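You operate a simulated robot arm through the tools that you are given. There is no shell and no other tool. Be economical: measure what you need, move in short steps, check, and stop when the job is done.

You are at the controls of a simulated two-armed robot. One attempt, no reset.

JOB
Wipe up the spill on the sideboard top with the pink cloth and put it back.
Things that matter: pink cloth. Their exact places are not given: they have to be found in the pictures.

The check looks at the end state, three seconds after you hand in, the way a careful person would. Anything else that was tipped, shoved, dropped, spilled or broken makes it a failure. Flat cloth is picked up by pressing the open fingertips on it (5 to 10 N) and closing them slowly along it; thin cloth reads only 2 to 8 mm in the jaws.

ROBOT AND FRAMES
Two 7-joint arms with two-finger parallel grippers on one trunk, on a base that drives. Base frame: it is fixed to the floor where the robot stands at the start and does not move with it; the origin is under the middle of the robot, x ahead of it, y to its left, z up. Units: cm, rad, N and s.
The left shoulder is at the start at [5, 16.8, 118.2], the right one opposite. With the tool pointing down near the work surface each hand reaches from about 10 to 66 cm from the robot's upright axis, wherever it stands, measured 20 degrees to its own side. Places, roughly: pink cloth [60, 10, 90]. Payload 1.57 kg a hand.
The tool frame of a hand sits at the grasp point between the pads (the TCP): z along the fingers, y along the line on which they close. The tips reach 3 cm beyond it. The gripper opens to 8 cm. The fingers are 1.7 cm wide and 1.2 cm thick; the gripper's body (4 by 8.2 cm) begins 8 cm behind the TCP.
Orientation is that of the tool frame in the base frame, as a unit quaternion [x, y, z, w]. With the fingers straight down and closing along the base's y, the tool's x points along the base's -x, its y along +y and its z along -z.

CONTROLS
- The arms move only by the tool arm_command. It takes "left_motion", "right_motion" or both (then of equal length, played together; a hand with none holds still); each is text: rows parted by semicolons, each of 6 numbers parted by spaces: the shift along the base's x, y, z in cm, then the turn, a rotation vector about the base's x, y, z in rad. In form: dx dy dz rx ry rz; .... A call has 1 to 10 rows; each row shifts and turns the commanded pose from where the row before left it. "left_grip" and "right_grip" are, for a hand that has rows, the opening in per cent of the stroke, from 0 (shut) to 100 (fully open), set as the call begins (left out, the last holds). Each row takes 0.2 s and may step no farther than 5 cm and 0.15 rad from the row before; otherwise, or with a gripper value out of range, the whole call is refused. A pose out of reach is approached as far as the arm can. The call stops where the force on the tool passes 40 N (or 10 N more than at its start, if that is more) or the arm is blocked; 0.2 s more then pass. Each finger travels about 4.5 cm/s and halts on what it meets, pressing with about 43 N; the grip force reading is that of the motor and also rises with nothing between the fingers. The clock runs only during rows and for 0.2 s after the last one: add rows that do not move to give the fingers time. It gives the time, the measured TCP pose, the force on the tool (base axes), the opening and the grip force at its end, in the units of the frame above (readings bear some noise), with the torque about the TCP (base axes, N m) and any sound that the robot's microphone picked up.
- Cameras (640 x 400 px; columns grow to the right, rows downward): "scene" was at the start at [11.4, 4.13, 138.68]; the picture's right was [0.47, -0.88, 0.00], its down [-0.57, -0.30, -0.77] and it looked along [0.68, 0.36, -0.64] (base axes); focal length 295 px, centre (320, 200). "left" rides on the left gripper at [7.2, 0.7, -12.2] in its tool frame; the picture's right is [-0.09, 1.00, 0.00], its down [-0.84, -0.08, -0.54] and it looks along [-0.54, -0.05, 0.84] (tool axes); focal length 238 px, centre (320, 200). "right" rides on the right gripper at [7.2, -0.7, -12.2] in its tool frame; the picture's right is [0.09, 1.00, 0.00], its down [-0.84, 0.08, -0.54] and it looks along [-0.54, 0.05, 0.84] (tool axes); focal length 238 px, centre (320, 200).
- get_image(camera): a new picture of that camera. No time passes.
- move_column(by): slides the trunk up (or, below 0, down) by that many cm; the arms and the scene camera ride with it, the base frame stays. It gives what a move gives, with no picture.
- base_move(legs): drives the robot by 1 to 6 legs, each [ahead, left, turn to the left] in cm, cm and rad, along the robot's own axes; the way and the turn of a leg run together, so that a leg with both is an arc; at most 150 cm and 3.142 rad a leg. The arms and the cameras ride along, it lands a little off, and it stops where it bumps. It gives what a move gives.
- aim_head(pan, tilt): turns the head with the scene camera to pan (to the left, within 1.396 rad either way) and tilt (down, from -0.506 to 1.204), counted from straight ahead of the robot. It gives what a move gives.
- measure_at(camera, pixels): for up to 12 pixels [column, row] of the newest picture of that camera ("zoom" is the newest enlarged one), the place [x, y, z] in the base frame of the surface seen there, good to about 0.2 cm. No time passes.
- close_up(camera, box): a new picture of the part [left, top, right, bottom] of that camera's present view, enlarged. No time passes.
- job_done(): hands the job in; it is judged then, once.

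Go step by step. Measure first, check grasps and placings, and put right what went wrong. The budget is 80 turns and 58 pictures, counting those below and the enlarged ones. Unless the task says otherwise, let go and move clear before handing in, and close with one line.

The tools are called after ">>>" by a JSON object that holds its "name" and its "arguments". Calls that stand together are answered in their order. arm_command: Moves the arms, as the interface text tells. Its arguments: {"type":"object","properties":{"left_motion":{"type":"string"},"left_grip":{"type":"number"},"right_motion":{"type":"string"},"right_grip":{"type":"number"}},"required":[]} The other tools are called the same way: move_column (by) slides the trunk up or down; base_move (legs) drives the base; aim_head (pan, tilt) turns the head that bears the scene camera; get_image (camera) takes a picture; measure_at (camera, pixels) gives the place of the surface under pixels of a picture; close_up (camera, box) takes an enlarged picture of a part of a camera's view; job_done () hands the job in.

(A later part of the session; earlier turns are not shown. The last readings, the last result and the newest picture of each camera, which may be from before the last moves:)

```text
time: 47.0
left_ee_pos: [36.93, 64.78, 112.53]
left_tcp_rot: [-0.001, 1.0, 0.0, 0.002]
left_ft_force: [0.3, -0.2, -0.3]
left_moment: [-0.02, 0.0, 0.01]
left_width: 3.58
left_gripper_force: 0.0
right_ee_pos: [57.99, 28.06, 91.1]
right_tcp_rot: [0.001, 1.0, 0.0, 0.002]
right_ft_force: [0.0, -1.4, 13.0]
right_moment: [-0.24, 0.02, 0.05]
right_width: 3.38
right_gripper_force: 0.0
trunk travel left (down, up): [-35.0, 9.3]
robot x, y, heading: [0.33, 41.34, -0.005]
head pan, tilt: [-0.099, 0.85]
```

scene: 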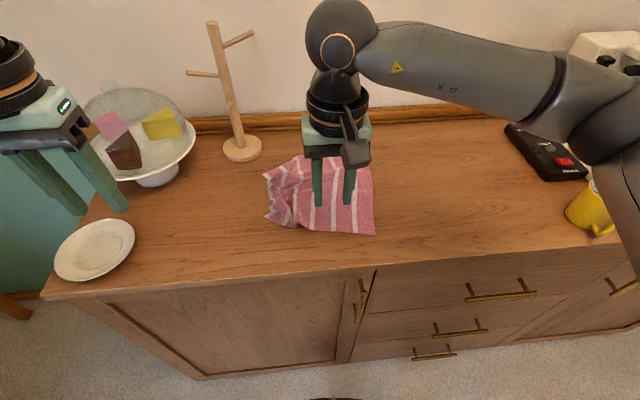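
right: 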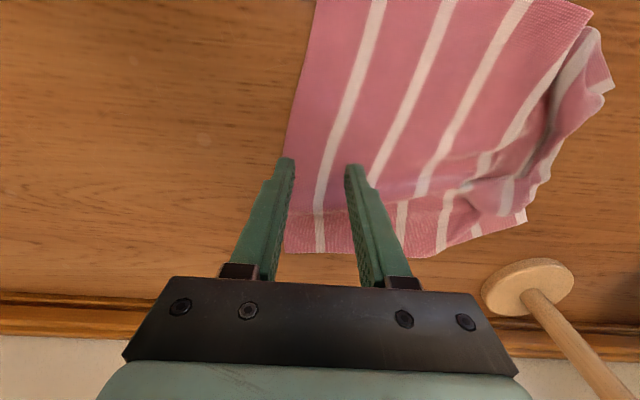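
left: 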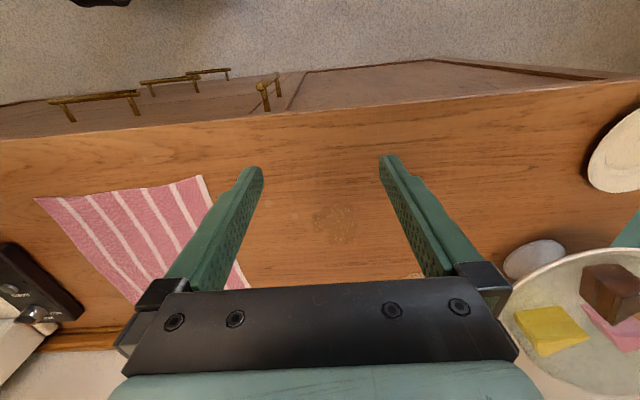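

The spot moves with the camera, so it's just glare. 13 N contact; closing in stages.

>>> {"name": "arm_command", "arguments": {"right_motion": "0 0 0.05 0 0 0;0 0 0 0 0 0", "right_grip": 30}}

>>> {"name": "arm_command", "arguments": {"right_motion": "0 0 0 0 0 0;0 0 0 0 0 0", "right_grip": 18}}

>>> {"name": "arm_command", "arguments": {"right_motion": "0 0 0 0 0 0;0 0 0 0 0 0", "right_grip": 8}}

>>> {"name": "arm_command", "arguments": {"right_motion": "0 0 0 0 0 0;0 0 0 0 0 0;0 0 0.2 0 0 0;0 0 0.2 0 0 0;0 -1 0 0 0 0;0 -1 0 0 0 0;0 0 0 0 0 0", "right_grip": 0}}

>>> {"name": "get_image", "arguments": {"camera": "right"}}

```text
time: 47.6
left_ee_pos: [36.99, 64.82, 112.5]
left_tcp_rot: [0.0, 1.0, 0.0, 0.001]
left_ft_force: [0.6, 0.7, 0.0]
left_moment: [0.02, 0.0, 0.01]
left_width: 3.62
left_gripper_force: 0.1
right_ee_pos: [58.02, 28.1, 91.13]
right_tcp_rot: [0.002, 1.0, 0.001, 0.001]
right_ft_force: [1.7, -1.1, 12.6]
right_moment: [-0.2, 0.0, -0.01]
right_width: 2.47
right_gripper_force: 0.3
trunk travel left (down, up): [-35.0, 9.3]
robot x, y, heading: [0.26, 41.93, 0.002]
head pan, tilt: [-0.099, 0.85]
```

```text
time: 48.2
left_ee_pos: [36.95, 64.79, 112.55]
left_tcp_rot: [0.0, 1.0, 0.0, 0.002]
left_ft_force: [0.1, 0.4, -0.4]
left_moment: [0.01, 0.04, 0.03]
left_width: 3.61
left_gripper_force: 0.0
right_ee_pos: [58.06, 28.02, 91.19]
right_tcp_rot: [0.001, 1.0, 0.0, 0.001]
right_ft_force: [1.4, -1.8, 12.5]
right_moment: [-0.23, -0.03, 0.0]
right_width: 1.52
right_gripper_force: 0.4
trunk travel left (down, up): [-35.0, 9.3]
robot x, y, heading: [0.23, 42.01, -0.002]
head pan, tilt: [-0.099, 0.85]
```

```text
time: 48.8
left_ee_pos: [36.87, 64.93, 112.44]
left_tcp_rot: [0.0, 1.0, 0.0, 0.003]
left_ft_force: [-0.1, -0.2, -0.7]
left_moment: [0.01, -0.01, -0.02]
left_width: 3.59
left_gripper_force: 0.1
right_ee_pos: [57.87, 28.06, 91.14]
right_tcp_rot: [0.001, 1.0, 0.001, 0.001]
right_ft_force: [0.4, -1.5, 13.5]
right_moment: [-0.16, 0.01, -0.03]
right_width: 0.73
right_gripper_force: 5.6
trunk travel left (down, up): [-35.0, 9.3]
robot x, y, heading: [0.05, 41.15, -0.002]
head pan, tilt: [-0.099, 0.85]
```

```text
time: 50.4
left_ee_pos: [37.01, 64.91, 112.55]
left_tcp_rot: [0.001, 1.0, 0.001, 0.0]
left_ft_force: [0.4, 0.1, 0.6]
left_moment: [-0.01, 0.0, 0.0]
left_width: 3.59
left_gripper_force: 0.0
right_ee_pos: [57.95, 26.25, 91.33]
right_tcp_rot: [0.001, 1.0, 0.001, -0.001]
right_ft_force: [0.0, 0.2, 0.9]
right_moment: [0.0, -0.03, 0.03]
right_width: 0.23
right_gripper_force: 23.9
trunk travel left (down, up): [-35.0, 9.3]
robot x, y, heading: [-0.52, 41.62, -0.0]
head pan, tilt: [-0.099, 0.85]
```

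```text
33 pictures are left
```

right: 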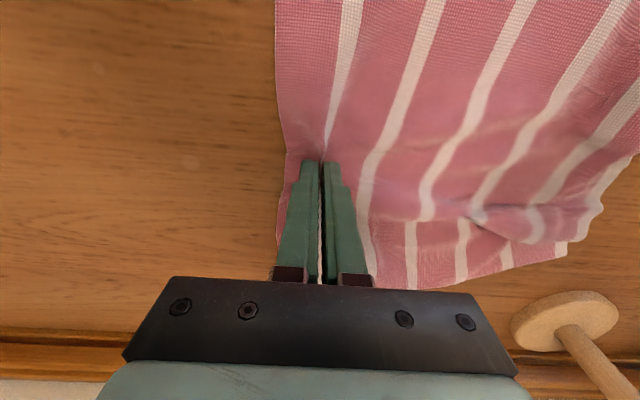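

Pinched (0.23). I'll drag right 14 cm first and check whether the spill spot is clean.

>>> {"name": "base_move", "arguments": {"legs": [[0, -16, 0]]}}

>>> {"name": "aim_head", "arguments": {"pan": 0.1, "tilt": 0.8}}

>>> {"name": "get_image", "arguments": {"camera": "scene"}}

>>> {"name": "close_up", "arguments": {"camera": "scene", "box": [200, 140, 400, 265]}}

```text
time: 51.8
left_ee_pos: [37.12, 49.07, 112.48]
left_tcp_rot: [0.002, 1.0, 0.0, 0.001]
left_ft_force: [-1.0, 0.2, -0.1]
left_moment: [0.04, -0.03, 0.02]
left_width: 3.61
left_gripper_force: 0.0
right_ee_pos: [57.66, 10.19, 91.4]
right_tcp_rot: [0.002, 1.0, 0.001, 0.0]
right_ft_force: [-0.3, 0.4, 0.6]
right_moment: [0.06, -0.01, 0.02]
right_width: 0.22
right_gripper_force: 24.1
trunk travel left (down, up): [-35.0, 9.3]
robot x, y, heading: [0.13, 26.28, -0.004]
head pan, tilt: [-0.099, 0.85]
```

```text
time: 52.5
left_ee_pos: [37.07, 48.99, 112.53]
left_tcp_rot: [0.003, 1.0, 0.0, 0.001]
left_ft_force: [-0.9, 0.3, -0.9]
left_moment: [0.0, -0.01, -0.02]
left_width: 3.59
left_gripper_force: 0.0
right_ee_pos: [57.94, 10.38, 91.28]
right_tcp_rot: [0.003, 1.0, 0.001, 0.0]
right_ft_force: [-0.5, 0.4, 0.3]
right_moment: [-0.02, -0.01, -0.01]
right_width: 0.21
right_gripper_force: 23.3
trunk travel left (down, up): [-35.0, 9.3]
robot x, y, heading: [0.16, 26.28, -0.008]
head pan, tilt: [0.099, 0.799]
```

```text
32 pictures are left
```

scene: 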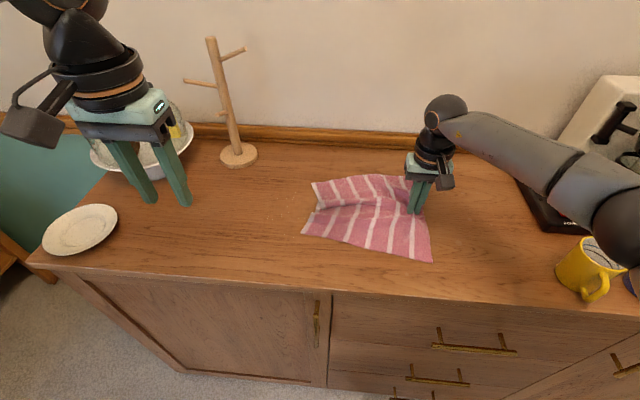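

```text
3.20 times, centred on (300, 202) of scene
```

zoom: 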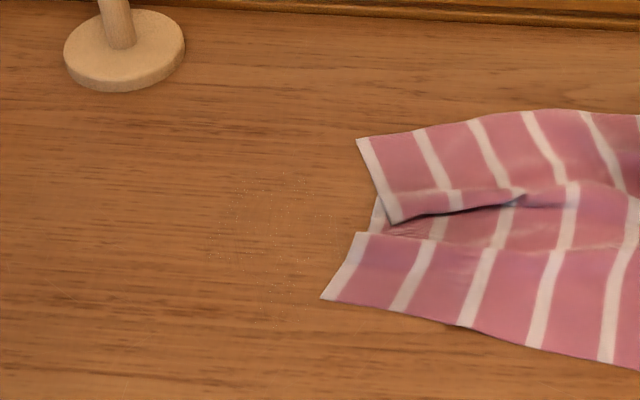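

The bulk is gone but some fine droplets remain around the rim (zoom (285,180), (225,260), (275,300)). I'll look closer and measure them.

>>> {"name": "close_up", "arguments": {"camera": "scene", "box": [250, 180, 330, 250]}}

```text
5.71 times, centred on (290, 215) of scene
```

zoom: 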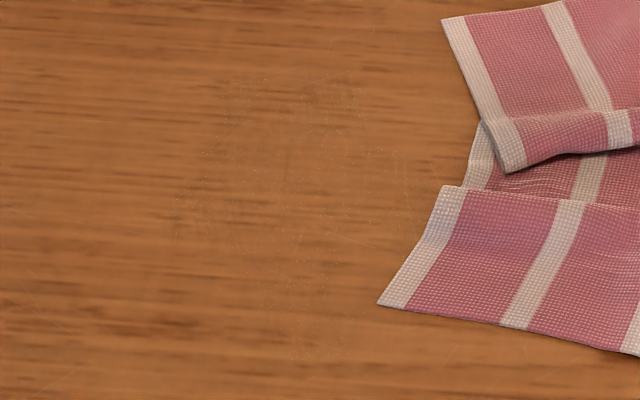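

>>> {"name": "measure_at", "arguments": {"camera": "zoom", "pixels": [[235, 80], [340, 90], [400, 150], [180, 210], [345, 190], [300, 350], [400, 180], [330, 355], [505, 172], [380, 305], [443, 18], [240, 240]]}}

```text
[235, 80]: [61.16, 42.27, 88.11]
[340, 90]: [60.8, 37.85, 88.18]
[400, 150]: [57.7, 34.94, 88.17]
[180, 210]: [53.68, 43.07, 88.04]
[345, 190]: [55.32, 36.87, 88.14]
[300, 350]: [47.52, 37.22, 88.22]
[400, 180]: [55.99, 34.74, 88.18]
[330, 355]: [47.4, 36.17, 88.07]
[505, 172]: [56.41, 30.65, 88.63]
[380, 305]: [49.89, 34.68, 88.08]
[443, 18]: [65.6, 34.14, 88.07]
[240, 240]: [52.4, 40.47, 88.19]
```

Droplets remain within x 47–61.5, y 35–43.5. I'll release here, go to the cloth's left edge again, and wipe a wider area with the base farther left for reach.

>>> {"name": "arm_command", "arguments": {"right_motion": "0 0 0 0 0 0;0 0 0 0 0 0;0 0 1 0 0 0;0 0 2 0 0 0;0 0 3 0 0 0;-1 0 4 0 0 0;0 0 2 0 0 0;0 0 0 0 0 0", "right_grip": 42}}

>>> {"name": "base_move", "arguments": {"legs": [[0, 27, 0]]}}

>>> {"name": "get_image", "arguments": {"camera": "right"}}

```text
time: 54.3
left_ee_pos: [37.08, 49.13, 112.4]
left_tcp_rot: [0.003, 1.0, 0.001, 0.001]
left_ft_force: [0.0, -0.5, 0.2]
left_moment: [-0.01, 0.04, 0.0]
left_width: 3.59
left_gripper_force: 0.0
right_ee_pos: [56.83, 10.4, 103.5]
right_tcp_rot: [0.003, 1.0, 0.002, 0.0]
right_ft_force: [0.4, -0.2, 0.4]
right_moment: [0.0, 0.01, 0.01]
right_width: 3.35
right_gripper_force: 0.0
trunk travel left (down, up): [-35.0, 9.3]
robot x, y, heading: [0.14, 26.16, -0.004]
head pan, tilt: [0.099, 0.799]
```

```text
time: 56.2
left_ee_pos: [37.61, 75.98, 112.41]
left_tcp_rot: [0.007, 1.0, 0.0, 0.001]
left_ft_force: [0.3, 0.2, 0.3]
left_moment: [-0.02, 0.0, 0.04]
left_width: 3.62
left_gripper_force: 0.0
right_ee_pos: [57.0, 37.11, 103.39]
right_tcp_rot: [0.009, 1.0, 0.0, 0.0]
right_ft_force: [-0.2, -0.6, -0.1]
right_moment: [-0.03, 0.0, -0.01]
right_width: 3.37
right_gripper_force: 0.0
trunk travel left (down, up): [-35.0, 9.3]
robot x, y, heading: [0.1, 53.43, -0.016]
head pan, tilt: [0.099, 0.799]
```

```text
29 pictures are left
```

right: 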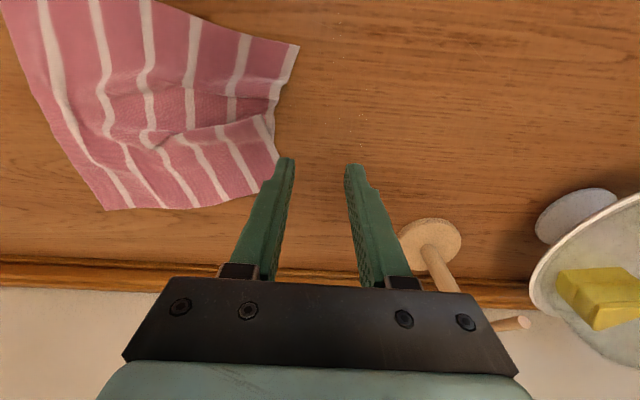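

The front-left corner is at (298,45), with a fold across at (200,130). Measuring the edge and the remaining droplets.

>>> {"name": "measure_at", "arguments": {"camera": "right", "pixels": [[298, 45], [275, 100], [265, 118], [276, 160], [360, 120], [330, 30], [285, 75], [365, 145], [260, 70]]}}

>>> {"name": "close_up", "arguments": {"camera": "right", "box": [240, 0, 440, 160]}}

```text
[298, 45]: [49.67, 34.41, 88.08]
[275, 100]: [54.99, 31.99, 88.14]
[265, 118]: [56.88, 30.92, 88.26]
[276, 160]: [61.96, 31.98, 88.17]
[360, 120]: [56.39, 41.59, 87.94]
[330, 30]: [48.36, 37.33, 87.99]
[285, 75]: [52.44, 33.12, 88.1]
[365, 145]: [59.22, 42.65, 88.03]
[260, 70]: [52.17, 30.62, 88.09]
```

```text
2.50 times, centred on (340, 80) of right
```

zoom: 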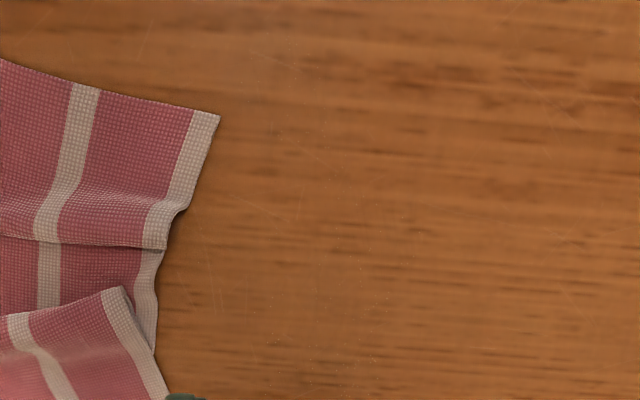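

I'll move to [51.8,30] above the front-left flap and press down.

>>> {"name": "arm_command", "arguments": {"right_motion": "-2.6 -3.5 -1.5 0 0 0;-2.6 -3.5 -1.5 0 0 0;0 0 -3 0 0 0;0 0 -3 0 0 0;0 0 -2 0 0 0;0 0 -0.7 0 0 0;0 0 -0.3 0 0 0;0 0 -0.2 0 0 0;0 0 -0.1 0 0 0;0 0 0 0 0 0"}}

```text
time: 58.5
left_ee_pos: [37.57, 75.8, 112.42]
left_tcp_rot: [0.008, 1.0, 0.0, 0.001]
left_ft_force: [-0.4, -0.3, 0.3]
left_moment: [0.02, -0.03, -0.01]
left_width: 3.61
left_gripper_force: 0.1
right_ee_pos: [51.82, 30.17, 91.26]
right_tcp_rot: [0.008, 1.0, 0.001, 0.0]
right_ft_force: [0.1, 0.6, -0.4]
right_moment: [0.0, 0.02, -0.01]
right_width: 3.36
right_gripper_force: 0.0
trunk travel left (down, up): [-35.0, 9.3]
robot x, y, heading: [0.3, 53.61, -0.012]
head pan, tilt: [0.099, 0.799]
```

>>> {"name": "arm_command", "arguments": {"right_motion": "0 0 -0.15 0 0 0;0 0 -0.1 0 0 0;0 0 0 0 0 0"}}

>>> {"name": "arm_command", "arguments": {"right_motion": "0 0 0 0 0 0;0 0 0 0 0 0", "right_grip": 30}}

>>> {"name": "arm_command", "arguments": {"right_motion": "0 0 0 0 0 0;0 0 0 0 0 0", "right_grip": 18}}

>>> {"name": "arm_command", "arguments": {"right_motion": "0 0 0 0 0 0;0 0 0 0 0 0", "right_grip": 8}}

>>> {"name": "arm_command", "arguments": {"right_motion": "0 0 0 0 0 0;0 0 0 0 0 0;0 0 0.1 0 0 0;0 0 0.1 0 0 0;0 0 0 0 0 0", "right_grip": 0}}

>>> {"name": "get_image", "arguments": {"camera": "right"}}

```text
time: 59.2
left_ee_pos: [37.34, 75.8, 112.46]
left_tcp_rot: [0.006, 1.0, 0.001, 0.001]
left_ft_force: [-0.1, 0.3, 0.1]
left_moment: [-0.01, -0.01, -0.01]
left_width: 3.57
left_gripper_force: 0.1
right_ee_pos: [51.76, 30.05, 91.18]
right_tcp_rot: [0.009, 1.0, 0.002, 0.002]
right_ft_force: [-1.9, -2.4, 14.3]
right_moment: [0.06, 0.06, 0.03]
right_width: 3.36
right_gripper_force: 0.1
trunk travel left (down, up): [-35.0, 9.3]
robot x, y, heading: [0.19, 53.1, -0.016]
head pan, tilt: [0.099, 0.799]
```

```text
time: 59.9
left_ee_pos: [37.53, 75.91, 112.33]
left_tcp_rot: [0.007, 1.0, 0.0, 0.002]
left_ft_force: [0.2, -0.3, -0.3]
left_moment: [0.02, 0.0, 0.02]
left_width: 3.61
left_gripper_force: 0.1
right_ee_pos: [51.81, 30.24, 91.06]
right_tcp_rot: [0.007, 1.0, 0.001, 0.003]
right_ft_force: [0.9, 0.0, 18.8]
right_moment: [0.16, -0.04, -0.01]
right_width: 2.22
right_gripper_force: 0.0
trunk travel left (down, up): [-35.0, 9.3]
robot x, y, heading: [0.22, 53.2, -0.012]
head pan, tilt: [0.099, 0.799]
```

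```text
time: 60.5
left_ee_pos: [37.46, 76.02, 112.5]
left_tcp_rot: [0.007, 1.0, 0.0, 0.001]
left_ft_force: [0.3, -0.6, 0.6]
left_moment: [0.02, 0.02, -0.01]
left_width: 3.6
left_gripper_force: 0.0
right_ee_pos: [51.86, 30.16, 91.05]
right_tcp_rot: [0.008, 1.0, 0.0, 0.003]
right_ft_force: [0.3, 2.3, 19.6]
right_moment: [0.2, -0.04, 0.0]
right_width: 1.23
right_gripper_force: 0.1
trunk travel left (down, up): [-35.0, 9.3]
robot x, y, heading: [0.38, 53.26, -0.017]
head pan, tilt: [0.099, 0.799]
```

```text
time: 61.0
left_ee_pos: [37.35, 75.94, 112.4]
left_tcp_rot: [0.007, 1.0, 0.0, 0.001]
left_ft_force: [-0.5, -0.1, 0.1]
left_moment: [0.01, 0.02, -0.01]
left_width: 3.6
left_gripper_force: 0.1
right_ee_pos: [51.71, 30.06, 91.27]
right_tcp_rot: [0.008, 1.0, 0.0, 0.001]
right_ft_force: [0.7, 2.3, 21.3]
right_moment: [0.19, -0.02, -0.01]
right_width: 0.53
right_gripper_force: 0.2
trunk travel left (down, up): [-35.0, 9.3]
robot x, y, heading: [0.14, 53.34, -0.015]
head pan, tilt: [0.099, 0.799]
```

```text
time: 62.2
left_ee_pos: [37.44, 75.86, 112.43]
left_tcp_rot: [0.007, 1.0, 0.0, 0.002]
left_ft_force: [0.6, 0.3, 0.3]
left_moment: [0.0, -0.01, -0.01]
left_width: 3.6
left_gripper_force: 0.0
right_ee_pos: [51.78, 29.98, 91.1]
right_tcp_rot: [0.008, 1.0, 0.0, 0.0]
right_ft_force: [1.5, 3.7, 11.0]
right_moment: [0.16, -0.05, -0.06]
right_width: 0.22
right_gripper_force: 23.4
trunk travel left (down, up): [-35.0, 9.3]
robot x, y, heading: [0.36, 53.1, -0.021]
head pan, tilt: [0.099, 0.799]
```

```text
27 pictures are left
```

right: 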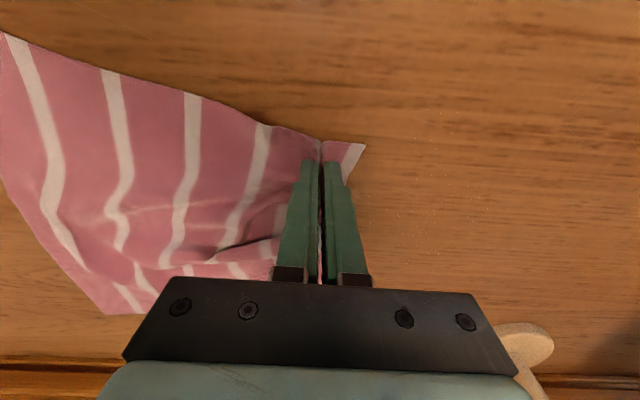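

Held (0.22) at the front-left corner with about 11 N press. First wiping lanes over x 47–62, y 34–36.5.

>>> {"name": "arm_command", "arguments": {"right_motion": "-2.3 2 0 0 0 0;-2.3 2 0 0 0 0;3.8 0.3 0 0 0 0;3.8 0.3 0 0 0 0;3.8 0.3 0 0 0 0;3.8 0.3 0 0 0 0;-3.8 0.3 0 0 0 0;-3.8 0.3 0 0 0 0;-3.8 0.3 0 0 0 0;-3.8 0.3 0 0 0 0"}}

>>> {"name": "get_image", "arguments": {"camera": "right"}}

```text
time: 64.5
left_ee_pos: [37.63, 75.95, 112.4]
left_tcp_rot: [0.007, 1.0, 0.0, 0.001]
left_ft_force: [-0.6, 0.1, 0.9]
left_moment: [0.0, -0.04, -0.04]
left_width: 3.59
left_gripper_force: 0.0
right_ee_pos: [47.42, 36.47, 91.28]
right_tcp_rot: [0.009, 1.0, 0.001, 0.001]
right_ft_force: [-0.1, -0.3, 0.3]
right_moment: [-0.01, 0.0, -0.01]
right_width: 0.22
right_gripper_force: 23.3
trunk travel left (down, up): [-35.0, 9.3]
robot x, y, heading: [0.49, 53.61, -0.018]
head pan, tilt: [0.099, 0.799]
```

```text
26 pictures are left
```

right: 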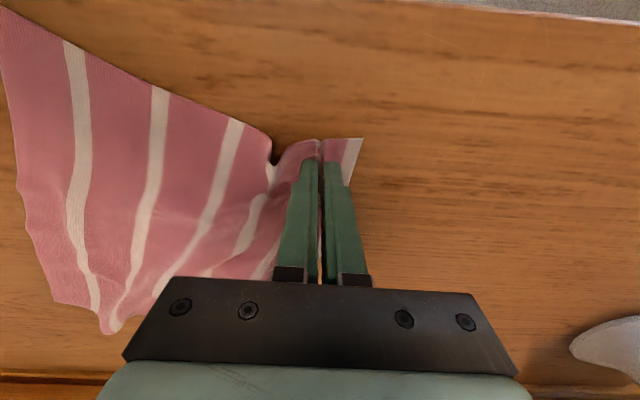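

Press force dropped to zero, so I'll lower by 0.2 cm and continue the lanes, y 36.5 to 39.

>>> {"name": "arm_command", "arguments": {"right_motion": "0 -1 -0.2 0 0 0;0 -1 0 0 0 0;3.8 0.3 0 0 0 0;3.8 0.3 0 0 0 0;3.8 0.3 0 0 0 0;3.8 0.3 0 0 0 0;-3.8 0.4 0 0 0 0;-3.8 0.4 0 0 0 0;-3.8 0.4 0 0 0 0;-3.8 0.4 0 0 0 0"}}

>>> {"name": "arm_command", "arguments": {"right_motion": "3.8 0.4 0 0 0 0;3.8 0.4 0 0 0 0;3.8 0.4 0 0 0 0;3.8 0.4 0 0 0 0;-3.8 0.3 0 0 0 0;-3.8 0.3 0 0 0 0;-3.8 0.3 0 0 0 0;-3.8 0.3 0 0 0 0;0 0 0 0 0 0"}}

>>> {"name": "get_image", "arguments": {"camera": "right"}}

```text
time: 66.7
left_ee_pos: [37.51, 75.88, 112.45]
left_tcp_rot: [0.007, 1.0, 0.0, 0.001]
left_ft_force: [0.3, -0.4, -0.9]
left_moment: [-0.02, -0.04, 0.03]
left_width: 3.59
left_gripper_force: 0.1
right_ee_pos: [47.31, 37.31, 91.11]
right_tcp_rot: [0.009, 1.0, 0.001, 0.004]
right_ft_force: [7.5, -1.5, 22.0]
right_moment: [-0.03, -0.12, 0.02]
right_width: 0.22
right_gripper_force: 23.4
trunk travel left (down, up): [-35.0, 9.3]
robot x, y, heading: [0.21, 53.35, -0.018]
head pan, tilt: [0.099, 0.799]
```

```text
time: 68.7
left_ee_pos: [37.46, 75.91, 112.52]
left_tcp_rot: [0.007, 1.0, 0.0, 0.002]
left_ft_force: [0.2, -0.2, -0.5]
left_moment: [-0.02, 0.02, 0.01]
left_width: 3.59
left_gripper_force: 0.1
right_ee_pos: [46.8, 40.15, 91.24]
right_tcp_rot: [0.009, 1.0, 0.0, 0.003]
right_ft_force: [6.8, -0.7, 20.7]
right_moment: [0.0, -0.14, 0.03]
right_width: 0.24
right_gripper_force: 24.1
right hand out of reach, approached as far as the arm can: row 4
trunk travel left (down, up): [-35.0, 9.3]
robot x, y, heading: [0.6, 53.51, -0.014]
head pan, tilt: [0.099, 0.799]
```

```text
25 pictures are left
```

right: 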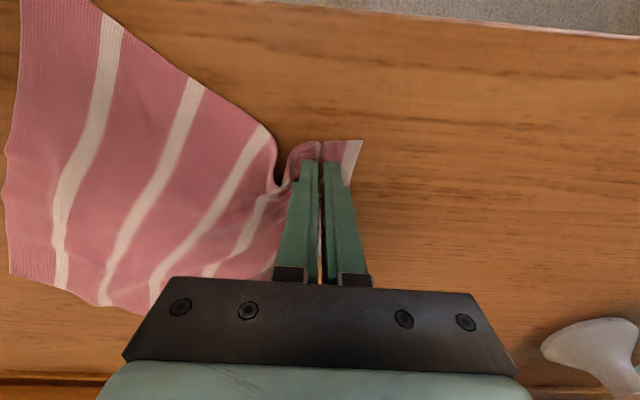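

Continuing lanes y 40–44.5, easing slightly.

>>> {"name": "arm_command", "arguments": {"right_motion": "3.7 0.3 0.05 0 0 0;3.7 0.3 0 0 0 0;3.7 0.3 0 0 0 0;3.5 0.3 0 0 0 0;-3.6 0.3 0 0 0 0;-3.6 0.3 0 0 0 0;-3.6 0.3 0 0 0 0;-3 0.3 0 0 0 0;0 0 0 0 0 0"}}

>>> {"name": "arm_command", "arguments": {"right_motion": "3.4 0.3 0 0 0 0;3.5 0.3 0 0 0 0;3.5 0.3 0 0 0 0;3 0.3 0 0 0 0;-3.6 0.2 0 0 0 0;-3.6 0.1 0 0 0 0;-3.6 0 0 0 0 0;-3 0 0 0 0 0;0 0 0.2 0 0 0;0 0 0.1 0 0 0"}}

>>> {"name": "get_image", "arguments": {"camera": "right"}}

>>> {"name": "get_image", "arguments": {"camera": "scene"}}

```text
time: 70.7
left_ee_pos: [37.37, 75.87, 112.33]
left_tcp_rot: [0.007, 1.0, 0.0, 0.002]
left_ft_force: [-0.2, -0.7, -0.3]
left_moment: [-0.03, 0.0, 0.01]
left_width: 3.59
left_gripper_force: 0.0
right_ee_pos: [47.66, 42.45, 91.09]
right_tcp_rot: [0.01, 1.0, 0.0, 0.004]
right_ft_force: [7.8, -2.7, 22.9]
right_moment: [-0.04, -0.2, -0.01]
right_width: 0.21
right_gripper_force: 23.0
trunk travel left (down, up): [-35.0, 9.3]
robot x, y, heading: [0.45, 53.38, -0.015]
head pan, tilt: [0.099, 0.799]
```

```text
time: 72.8
left_ee_pos: [37.54, 75.77, 112.46]
left_tcp_rot: [0.007, 1.0, 0.0, 0.001]
left_ft_force: [0.7, 0.1, 0.0]
left_moment: [-0.01, -0.02, 0.01]
left_width: 3.59
left_gripper_force: 0.1
right_ee_pos: [47.34, 43.82, 91.12]
right_tcp_rot: [0.009, 1.0, 0.0, 0.0]
right_ft_force: [4.6, -1.0, 12.9]
right_moment: [-0.03, -0.13, 0.01]
right_width: 0.23
right_gripper_force: 24.0
trunk travel left (down, up): [-35.0, 9.3]
robot x, y, heading: [0.84, 53.18, -0.014]
head pan, tilt: [0.099, 0.799]
```

```text
24 pictures are left
```

right: 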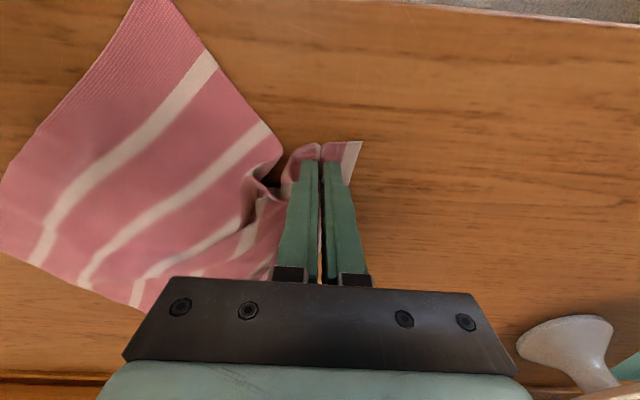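

```text
23 pictures are left
```

scene: 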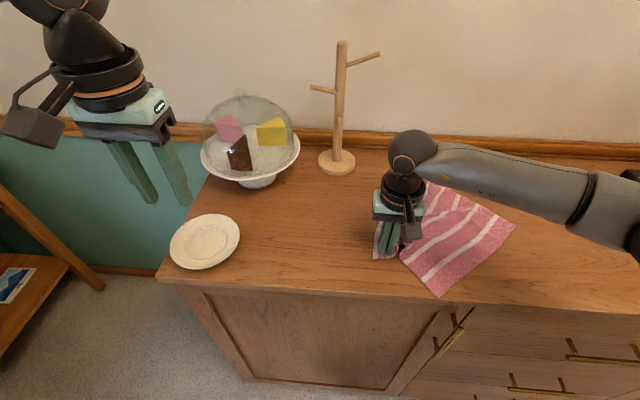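

The area is wiped thoroughly. I'll release, back off, and check the spill area and the cloth's layout.

>>> {"name": "arm_command", "arguments": {"right_motion": "0 0 0.1 0 0 0;0 0 0 0 0 0;0 0 1 0 0 0;0 0 3 0 0 0;0 0 4 0 0 0;0 0 4 0 0 0;-4 0 0 0 0 0;-4 0 0 0 0 0;0 0 0 0 0 0", "right_grip": 42}}

>>> {"name": "base_move", "arguments": {"legs": [[0, -16, 0.016]]}}

>>> {"name": "aim_head", "arguments": {"pan": 0.0, "tilt": 0.85}}

>>> {"name": "get_image", "arguments": {"camera": "scene"}}

```text
time: 74.8
left_ee_pos: [37.57, 75.85, 112.42]
left_tcp_rot: [0.007, 1.0, 0.0, 0.0]
left_ft_force: [0.3, -0.3, -0.2]
left_moment: [-0.01, 0.03, 0.04]
left_width: 3.59
left_gripper_force: 0.1
right_ee_pos: [39.02, 44.02, 103.16]
right_tcp_rot: [0.009, 1.0, 0.0, 0.001]
right_ft_force: [0.5, -0.1, -0.2]
right_moment: [0.0, -0.01, -0.02]
right_width: 3.37
right_gripper_force: 0.2
trunk travel left (down, up): [-35.0, 9.3]
robot x, y, heading: [0.03, 53.37, -0.017]
head pan, tilt: [0.099, 0.799]
```

```text
time: 76.3
left_ee_pos: [37.16, 60.48, 112.46]
left_tcp_rot: [0.001, 1.0, 0.002, 0.0]
left_ft_force: [-0.9, 0.4, 0.7]
left_moment: [0.04, -0.02, -0.01]
left_width: 3.61
left_gripper_force: 0.0
right_ee_pos: [39.13, 28.54, 103.25]
right_tcp_rot: [0.004, 1.0, 0.001, 0.0]
right_ft_force: [0.3, -0.6, -0.1]
right_moment: [0.02, 0.01, 0.01]
right_width: 3.34
right_gripper_force: 0.0
trunk travel left (down, up): [-35.0, 9.3]
robot x, y, heading: [0.48, 37.72, -0.004]
head pan, tilt: [0.099, 0.799]
```

```text
time: 76.9
left_ee_pos: [37.15, 60.58, 112.42]
left_tcp_rot: [0.0, 1.0, 0.0, 0.001]
left_ft_force: [-0.8, 0.7, 0.2]
left_moment: [-0.04, -0.02, 0.01]
left_width: 3.59
left_gripper_force: 0.0
right_ee_pos: [39.09, 28.7, 103.1]
right_tcp_rot: [0.003, 1.0, 0.002, -0.001]
right_ft_force: [0.3, 0.0, 0.3]
right_moment: [0.01, 0.01, -0.02]
right_width: 3.36
right_gripper_force: 0.1
trunk travel left (down, up): [-35.0, 9.3]
robot x, y, heading: [0.41, 37.5, 0.0]
head pan, tilt: [0.0, 0.85]
```

```text
22 pictures are left
```

scene: 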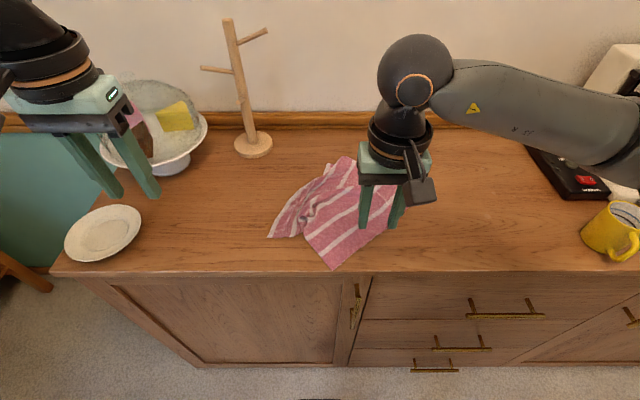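

>>> {"name": "base_move", "arguments": {"legs": [[0, -12, 0]]}}

>>> {"name": "aim_head", "arguments": {"pan": 0.15, "tilt": 0.85}}

>>> {"name": "get_image", "arguments": {"camera": "scene"}}

>>> {"name": "close_up", "arguments": {"camera": "scene", "box": [200, 130, 440, 280]}}

```text
time: 78.2
left_ee_pos: [37.14, 48.73, 112.35]
left_tcp_rot: [-0.002, 1.0, 0.0, 0.0]
left_ft_force: [0.3, -0.5, 0.2]
left_moment: [0.02, -0.01, -0.01]
left_width: 3.6
left_gripper_force: 0.0
right_ee_pos: [39.13, 16.74, 103.07]
right_tcp_rot: [0.001, 1.0, 0.0, 0.0]
right_ft_force: [-0.6, -0.2, 0.2]
right_moment: [0.0, 0.02, 0.02]
right_width: 3.35
right_gripper_force: 0.0
trunk travel left (down, up): [-35.0, 9.3]
robot x, y, heading: [-0.09, 25.31, -0.002]
head pan, tilt: [0.0, 0.85]
```

```text
time: 78.9
left_ee_pos: [37.03, 48.72, 112.36]
left_tcp_rot: [-0.001, 1.0, 0.0, 0.001]
left_ft_force: [0.7, -0.1, 0.7]
left_moment: [-0.01, -0.01, 0.0]
left_width: 3.61
left_gripper_force: 0.1
right_ee_pos: [39.14, 16.93, 103.09]
right_tcp_rot: [0.001, 1.0, 0.001, 0.0]
right_ft_force: [-0.2, 0.3, 0.7]
right_moment: [-0.01, -0.01, 0.01]
right_width: 3.32
right_gripper_force: 0.1
trunk travel left (down, up): [-35.0, 9.3]
robot x, y, heading: [0.56, 25.56, 0.001]
head pan, tilt: [0.15, 0.85]
```

```text
21 pictures are left
```

scene: 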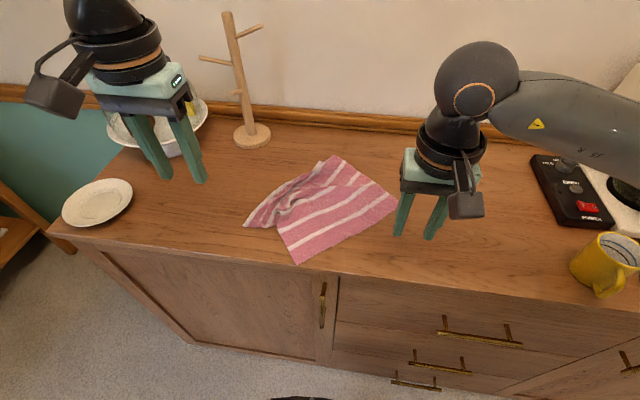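

```text
2.67 times, centred on (320, 205) of scene
```

zoom: 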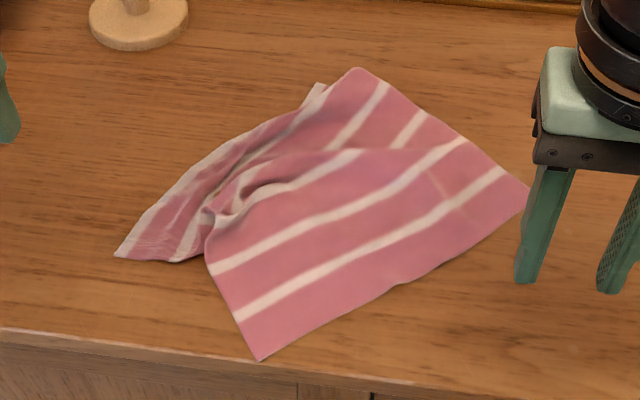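

The cloth is rotated about 35° with its left part bunched; the exposed spill area looks clean. I'll measure the corners, and check how close the base is to the cabinet, since I may need to go forward for reach.

>>> {"name": "measure_at", "arguments": {"camera": "zoom", "pixels": [[260, 360], [526, 190], [357, 69], [320, 84], [118, 256], [175, 260], [400, 275], [210, 260]]}}

>>> {"name": "get_image", "arguments": {"camera": "right"}}

```text
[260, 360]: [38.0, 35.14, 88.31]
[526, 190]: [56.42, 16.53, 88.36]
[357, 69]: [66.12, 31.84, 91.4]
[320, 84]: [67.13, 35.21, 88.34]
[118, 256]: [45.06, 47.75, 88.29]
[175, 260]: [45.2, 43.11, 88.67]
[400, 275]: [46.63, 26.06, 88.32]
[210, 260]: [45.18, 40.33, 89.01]
```

```text
19 pictures are left
```

right: 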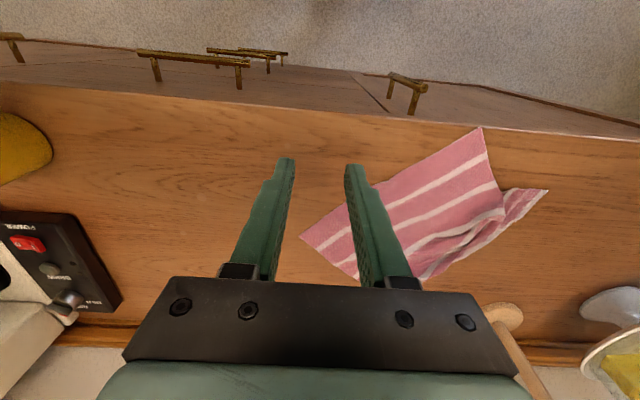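

>>> {"name": "measure_at", "arguments": {"camera": "right", "pixels": [[450, 3], [300, 3], [600, 3], [420, 75]]}}

```text
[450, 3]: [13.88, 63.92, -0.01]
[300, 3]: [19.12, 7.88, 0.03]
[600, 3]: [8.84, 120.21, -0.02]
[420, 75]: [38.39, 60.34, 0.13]
```

The floor is visible back to x≈17 in front of the base and the handles are at x≈35, so I can go forward 10 cm. I'll do that, then approach the back-right corner at about [56,20.2].

>>> {"name": "base_move", "arguments": {"legs": [[10, 5, 0]]}}

```text
time: 80.1
left_ee_pos: [46.87, 53.72, 112.42]
left_tcp_rot: [-0.001, 1.0, 0.0, 0.002]
left_ft_force: [0.1, -0.1, -0.2]
left_moment: [-0.03, 0.01, 0.01]
left_width: 3.6
left_gripper_force: 0.1
right_ee_pos: [48.89, 21.86, 103.13]
right_tcp_rot: [0.001, 1.0, 0.001, 0.0]
right_ft_force: [-0.5, -0.2, -0.2]
right_moment: [0.02, 0.01, 0.03]
right_width: 3.36
right_gripper_force: 0.0
trunk travel left (down, up): [-35.0, 9.3]
robot x, y, heading: [10.03, 30.56, -0.004]
head pan, tilt: [0.15, 0.85]
```

Forward move was clean. Moving to the corner and pinching in stages.

>>> {"name": "arm_command", "arguments": {"right_motion": "2.4 -0.6 -2 0 0 0;2.4 -0.6 -2 0 0 0;2.3 -0.5 -3 0 0 0;0 0 -3 0 0 0;0 0 -1.2 0 0 0;0 0 -0.5 0 0 0;0 0 -0.2 0 0 0;0 0 -0.15 0 0 0;0 0 0 0 0 0", "right_grip": 42}}

>>> {"name": "get_image", "arguments": {"camera": "right"}}

```text
time: 82.1
left_ee_pos: [46.77, 53.68, 112.44]
left_tcp_rot: [-0.001, 1.0, -0.001, 0.001]
left_ft_force: [0.4, -0.1, 0.7]
left_moment: [0.01, 0.01, 0.01]
left_width: 3.58
left_gripper_force: 0.0
right_ee_pos: [56.11, 20.12, 91.18]
right_tcp_rot: [0.001, 1.0, 0.001, 0.001]
right_ft_force: [-1.2, -1.1, 3.5]
right_moment: [-0.06, 0.02, -0.01]
right_width: 3.38
right_gripper_force: 0.3
trunk travel left (down, up): [-35.0, 9.3]
robot x, y, heading: [10.13, 30.81, 0.003]
head pan, tilt: [0.15, 0.85]
```

```text
18 pictures are left
```

right: 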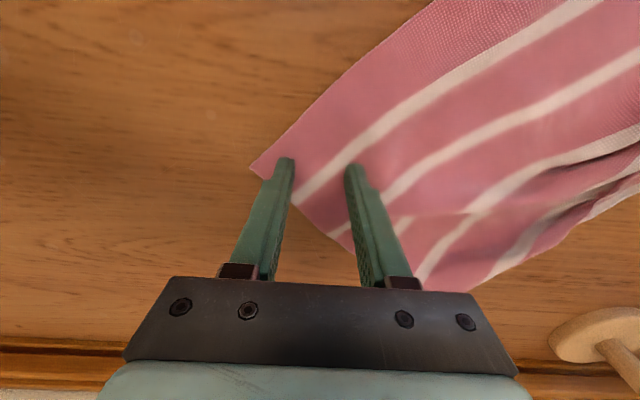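

Both tips are on the cloth near the back-right corner. Pressing a bit and closing in stages, then easing up.

>>> {"name": "arm_command", "arguments": {"right_motion": "0 0 -0.12 0 0 0;0 0 0 0 0 0", "right_grip": 30}}

>>> {"name": "arm_command", "arguments": {"right_motion": "0 0 0 0 0 0;0 0 0 0 0 0", "right_grip": 18}}

>>> {"name": "arm_command", "arguments": {"right_motion": "0 0 0 0 0 0;0 0 0 0 0 0", "right_grip": 8}}

>>> {"name": "arm_command", "arguments": {"right_motion": "0 0 0 0 0 0;0 0 0 0 0 0;0 0 0.2 0 0 0;0 0 0.3 0 0 0;0 0 0.5 0 0 0;0 0 0 0 0 0", "right_grip": 0}}

>>> {"name": "base_move", "arguments": {"legs": [[0, -14, 0]]}}

>>> {"name": "get_image", "arguments": {"camera": "scene"}}

```text
time: 82.7
left_ee_pos: [46.76, 53.74, 112.39]
left_tcp_rot: [-0.001, 1.0, 0.0, 0.002]
left_ft_force: [0.5, 0.2, -0.6]
left_moment: [0.04, 0.02, 0.0]
left_width: 3.58
left_gripper_force: 0.0
right_ee_pos: [56.07, 20.12, 91.14]
right_tcp_rot: [0.002, 1.0, 0.001, 0.001]
right_ft_force: [-1.6, 0.8, 8.9]
right_moment: [-0.18, 0.07, -0.05]
right_width: 2.38
right_gripper_force: 0.0
trunk travel left (down, up): [-35.0, 9.3]
robot x, y, heading: [10.06, 30.59, -0.0]
head pan, tilt: [0.15, 0.85]
```

```text
time: 83.3
left_ee_pos: [46.71, 53.65, 112.4]
left_tcp_rot: [0.0, 1.0, 0.0, 0.001]
left_ft_force: [-0.3, -0.7, 0.1]
left_moment: [-0.01, 0.0, 0.01]
left_width: 3.63
left_gripper_force: 0.2
right_ee_pos: [55.96, 20.23, 91.16]
right_tcp_rot: [0.001, 1.0, 0.001, 0.002]
right_ft_force: [0.9, -0.8, 12.6]
right_moment: [-0.19, -0.01, 0.01]
right_width: 1.47
right_gripper_force: 0.2
trunk travel left (down, up): [-35.0, 9.3]
robot x, y, heading: [10.04, 30.75, -0.005]
head pan, tilt: [0.15, 0.85]
```

```text
time: 83.9
left_ee_pos: [46.72, 53.83, 112.37]
left_tcp_rot: [0.0, 1.0, 0.0, 0.001]
left_ft_force: [0.4, -0.4, 0.2]
left_moment: [0.01, 0.0, 0.01]
left_width: 3.61
left_gripper_force: 0.0
right_ee_pos: [56.15, 20.13, 91.1]
right_tcp_rot: [0.002, 1.0, 0.001, 0.001]
right_ft_force: [0.7, -2.3, 15.2]
right_moment: [-0.17, 0.02, 0.02]
right_width: 0.73
right_gripper_force: 0.7
trunk travel left (down, up): [-35.0, 9.3]
robot x, y, heading: [9.64, 30.78, -0.001]
head pan, tilt: [0.15, 0.85]
```

```text
time: 85.3
left_ee_pos: [46.86, 53.55, 112.32]
left_tcp_rot: [-0.001, 1.0, 0.0, 0.001]
left_ft_force: [0.6, 0.3, 0.0]
left_moment: [-0.01, 0.0, 0.0]
left_width: 3.58
left_gripper_force: 0.0
right_ee_pos: [55.98, 20.1, 92.04]
right_tcp_rot: [0.001, 1.0, 0.001, 0.0]
right_ft_force: [-0.2, -0.9, -0.9]
right_moment: [-0.01, 0.02, -0.06]
right_width: 0.15
right_gripper_force: 24.0
trunk travel left (down, up): [-35.0, 9.3]
robot x, y, heading: [9.81, 30.46, -0.004]
head pan, tilt: [0.15, 0.85]
```

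```text
time: 86.6
left_ee_pos: [46.39, 41.36, 112.42]
left_tcp_rot: [-0.003, 1.0, 0.0, 0.001]
left_ft_force: [0.0, 0.2, -0.2]
left_moment: [0.0, -0.01, 0.02]
left_width: 3.6
left_gripper_force: 0.1
right_ee_pos: [55.86, 7.85, 92.18]
right_tcp_rot: [-0.002, 1.0, 0.0, 0.0]
right_ft_force: [-0.3, -0.1, 0.5]
right_moment: [-0.07, -0.01, -0.01]
right_width: 0.17
right_gripper_force: 23.9
trunk travel left (down, up): [-35.0, 9.3]
robot x, y, heading: [9.64, 17.88, 0.004]
head pan, tilt: [0.15, 0.85]
stopped in leg 1: the robot was blocked; the commanded pose is now the measured one
```

```text
17 pictures are left
```

scene: 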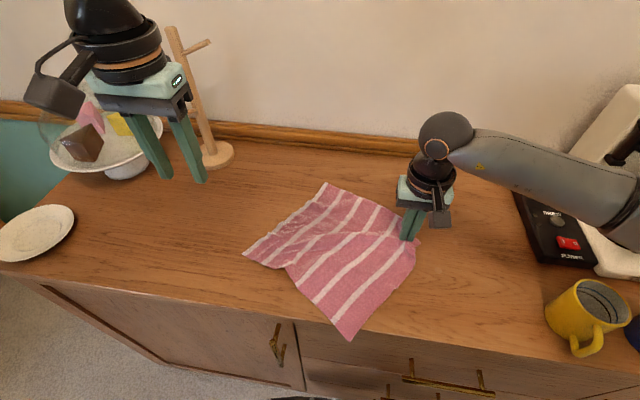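

The base was blocked after about 12.6 cm. I need to see what it touched, so I'm panning the head to the right arm and down.

>>> {"name": "aim_head", "arguments": {"pan": -0.6, "tilt": 0.8}}

>>> {"name": "get_image", "arguments": {"camera": "scene"}}

```text
time: 87.7
left_ee_pos: [46.42, 41.36, 112.44]
left_tcp_rot: [-0.004, 1.0, 0.001, 0.001]
left_ft_force: [1.0, 0.7, -0.4]
left_moment: [0.0, 0.02, 0.0]
left_width: 3.62
left_gripper_force: 0.0
right_ee_pos: [56.01, 7.71, 92.06]
right_tcp_rot: [-0.003, 1.0, 0.0, 0.0]
right_ft_force: [0.6, -1.2, -0.1]
right_moment: [-0.03, -0.01, -0.02]
right_width: 0.17
right_gripper_force: 23.4
trunk travel left (down, up): [-35.0, 9.3]
robot x, y, heading: [9.57, 17.85, 0.012]
head pan, tilt: [-0.6, 0.799]
```

```text
16 pictures are left
```

scene: 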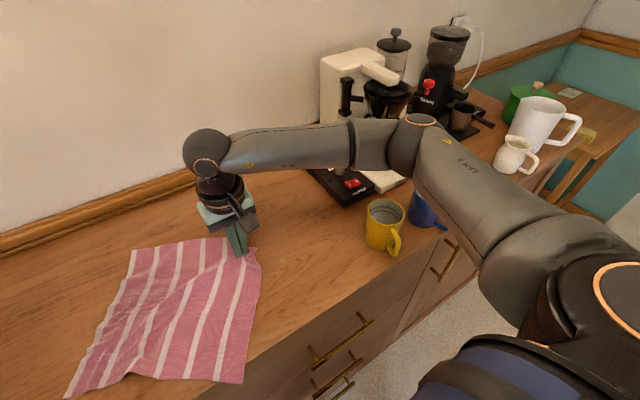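

>>> {"name": "measure_at", "arguments": {"camera": "scene", "pixels": [[410, 150], [440, 140], [420, 118], [385, 92], [347, 85], [325, 100], [430, 95], [395, 175], [300, 150], [380, 130], [395, 45], [355, 110]]}}

>>> {"name": "close_up", "arguments": {"camera": "scene", "box": [310, 40, 520, 200]}}

```text
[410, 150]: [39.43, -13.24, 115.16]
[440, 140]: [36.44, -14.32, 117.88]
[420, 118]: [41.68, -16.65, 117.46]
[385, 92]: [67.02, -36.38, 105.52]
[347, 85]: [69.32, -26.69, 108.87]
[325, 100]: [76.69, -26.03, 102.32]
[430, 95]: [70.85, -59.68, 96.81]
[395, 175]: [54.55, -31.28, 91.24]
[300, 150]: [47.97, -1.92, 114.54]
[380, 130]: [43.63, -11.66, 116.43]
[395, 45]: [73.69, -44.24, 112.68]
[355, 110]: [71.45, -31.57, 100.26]
```

```text
2.50 times, centred on (415, 120) of scene
```

zoom: 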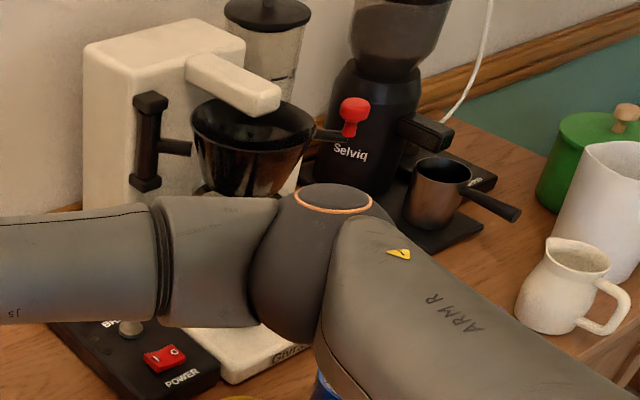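

The elbow (z≈116, x≈40) is well clear of the appliances, so it's likely the base that touched something. Looking down in front.

>>> {"name": "aim_head", "arguments": {"pan": -0.1, "tilt": 1.2}}

>>> {"name": "get_image", "arguments": {"camera": "scene"}}

```text
time: 88.7
left_ee_pos: [46.47, 41.21, 112.45]
left_tcp_rot: [-0.003, 1.0, 0.0, 0.0]
left_ft_force: [0.7, 0.4, 0.4]
left_moment: [-0.02, 0.02, -0.01]
left_width: 3.6
left_gripper_force: 0.1
right_ee_pos: [55.95, 7.77, 91.99]
right_tcp_rot: [-0.002, 1.0, 0.0, 0.0]
right_ft_force: [0.8, 0.0, -1.0]
right_moment: [-0.04, -0.01, -0.02]
right_width: 0.19
right_gripper_force: 24.2
trunk travel left (down, up): [-35.0, 9.3]
robot x, y, heading: [9.72, 18.11, 0.005]
head pan, tilt: [-0.099, 1.201]
```

```text
14 pictures are left
```

scene: 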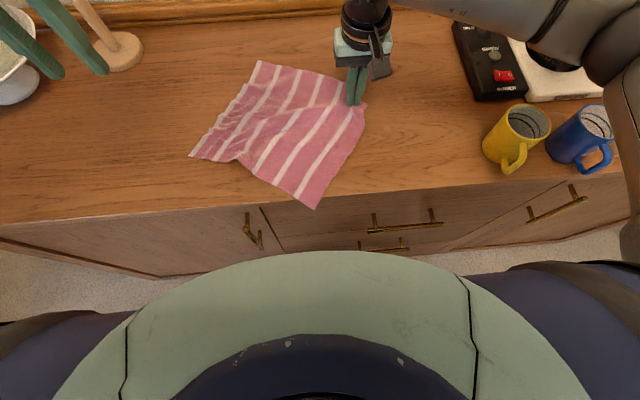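

Nothing appears disturbed; the base likely grazed a handle. From here the right arm can finish alone, so I'll drag the corner toward [71.4,-2.3].

>>> {"name": "arm_command", "arguments": {"right_motion": "1.5 -2 -0.3 0 0 0;1.5 -2 0 0 0 0;3 -2 0 0 0 0;3 -2 0 0 0 0;3 -1.5 0 0 0 0;3 -0.5 0 0 0 0;0 0 0 0 0 0"}}

>>> {"name": "aim_head", "arguments": {"pan": 0.0, "tilt": 0.9}}

>>> {"name": "get_image", "arguments": {"camera": "scene"}}

```text
time: 90.2
left_ee_pos: [46.37, 41.22, 112.42]
left_tcp_rot: [-0.003, 1.0, 0.002, 0.0]
left_ft_force: [-0.9, 0.1, 0.4]
left_moment: [0.02, 0.03, 0.0]
left_width: 3.6
left_gripper_force: 0.1
right_ee_pos: [70.93, -2.21, 91.93]
right_tcp_rot: [-0.003, 1.0, 0.001, 0.001]
right_ft_force: [0.4, -0.2, 0.4]
right_moment: [0.01, 0.03, 0.0]
right_width: 0.21
right_gripper_force: 23.5
trunk travel left (down, up): [-35.0, 9.3]
robot x, y, heading: [9.94, 17.99, 0.005]
head pan, tilt: [-0.099, 1.201]
```

```text
time: 91.0
left_ee_pos: [46.43, 41.31, 112.41]
left_tcp_rot: [-0.003, 1.0, 0.0, 0.001]
left_ft_force: [-0.3, 0.0, 0.1]
left_moment: [-0.01, -0.02, 0.01]
left_width: 3.59
left_gripper_force: 0.1
right_ee_pos: [70.72, -2.15, 91.8]
right_tcp_rot: [-0.003, 1.0, 0.0, 0.0]
right_ft_force: [-0.6, 0.5, 0.1]
right_moment: [0.01, 0.02, -0.03]
right_width: 0.2
right_gripper_force: 23.9
trunk travel left (down, up): [-35.0, 9.3]
robot x, y, heading: [9.64, 17.87, 0.006]
head pan, tilt: [0.0, 0.901]
```

```text
13 pictures are left
```

scene: 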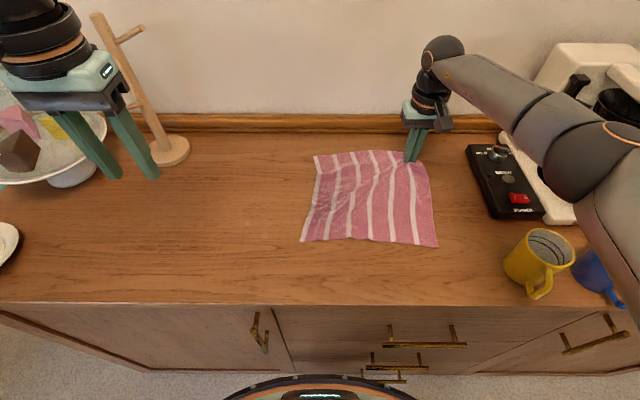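

The cloth swung almost fully back into place and lies nearly flat. Measuring its corners against home: FR[47,-6.5], FL[45.3,20], BL[72.5,21.5], BR[74.5,-5].

>>> {"name": "measure_at", "arguments": {"camera": "scene", "pixels": [[437, 246], [301, 242], [315, 157], [426, 165], [400, 152], [318, 380], [395, 372], [369, 240]]}}

>>> {"name": "close_up", "arguments": {"camera": "scene", "box": [180, 140, 450, 260]}}

```text
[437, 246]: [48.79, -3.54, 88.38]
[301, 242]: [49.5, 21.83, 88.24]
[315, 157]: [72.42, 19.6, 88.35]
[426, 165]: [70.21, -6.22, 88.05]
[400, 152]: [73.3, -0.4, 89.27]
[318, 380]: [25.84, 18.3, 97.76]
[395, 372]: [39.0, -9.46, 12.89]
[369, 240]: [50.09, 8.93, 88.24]
```

```text
2.37 times, centred on (315, 200) of scene
```

zoom: 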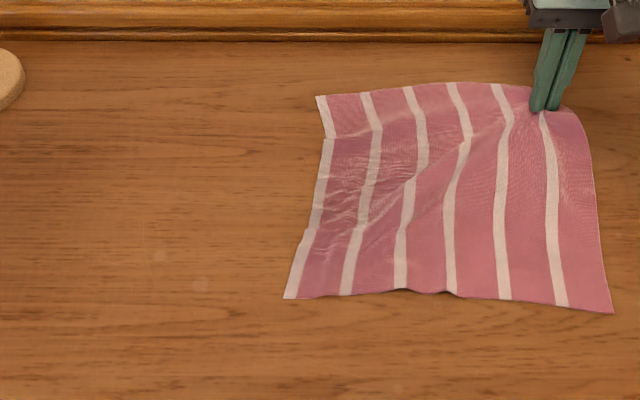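

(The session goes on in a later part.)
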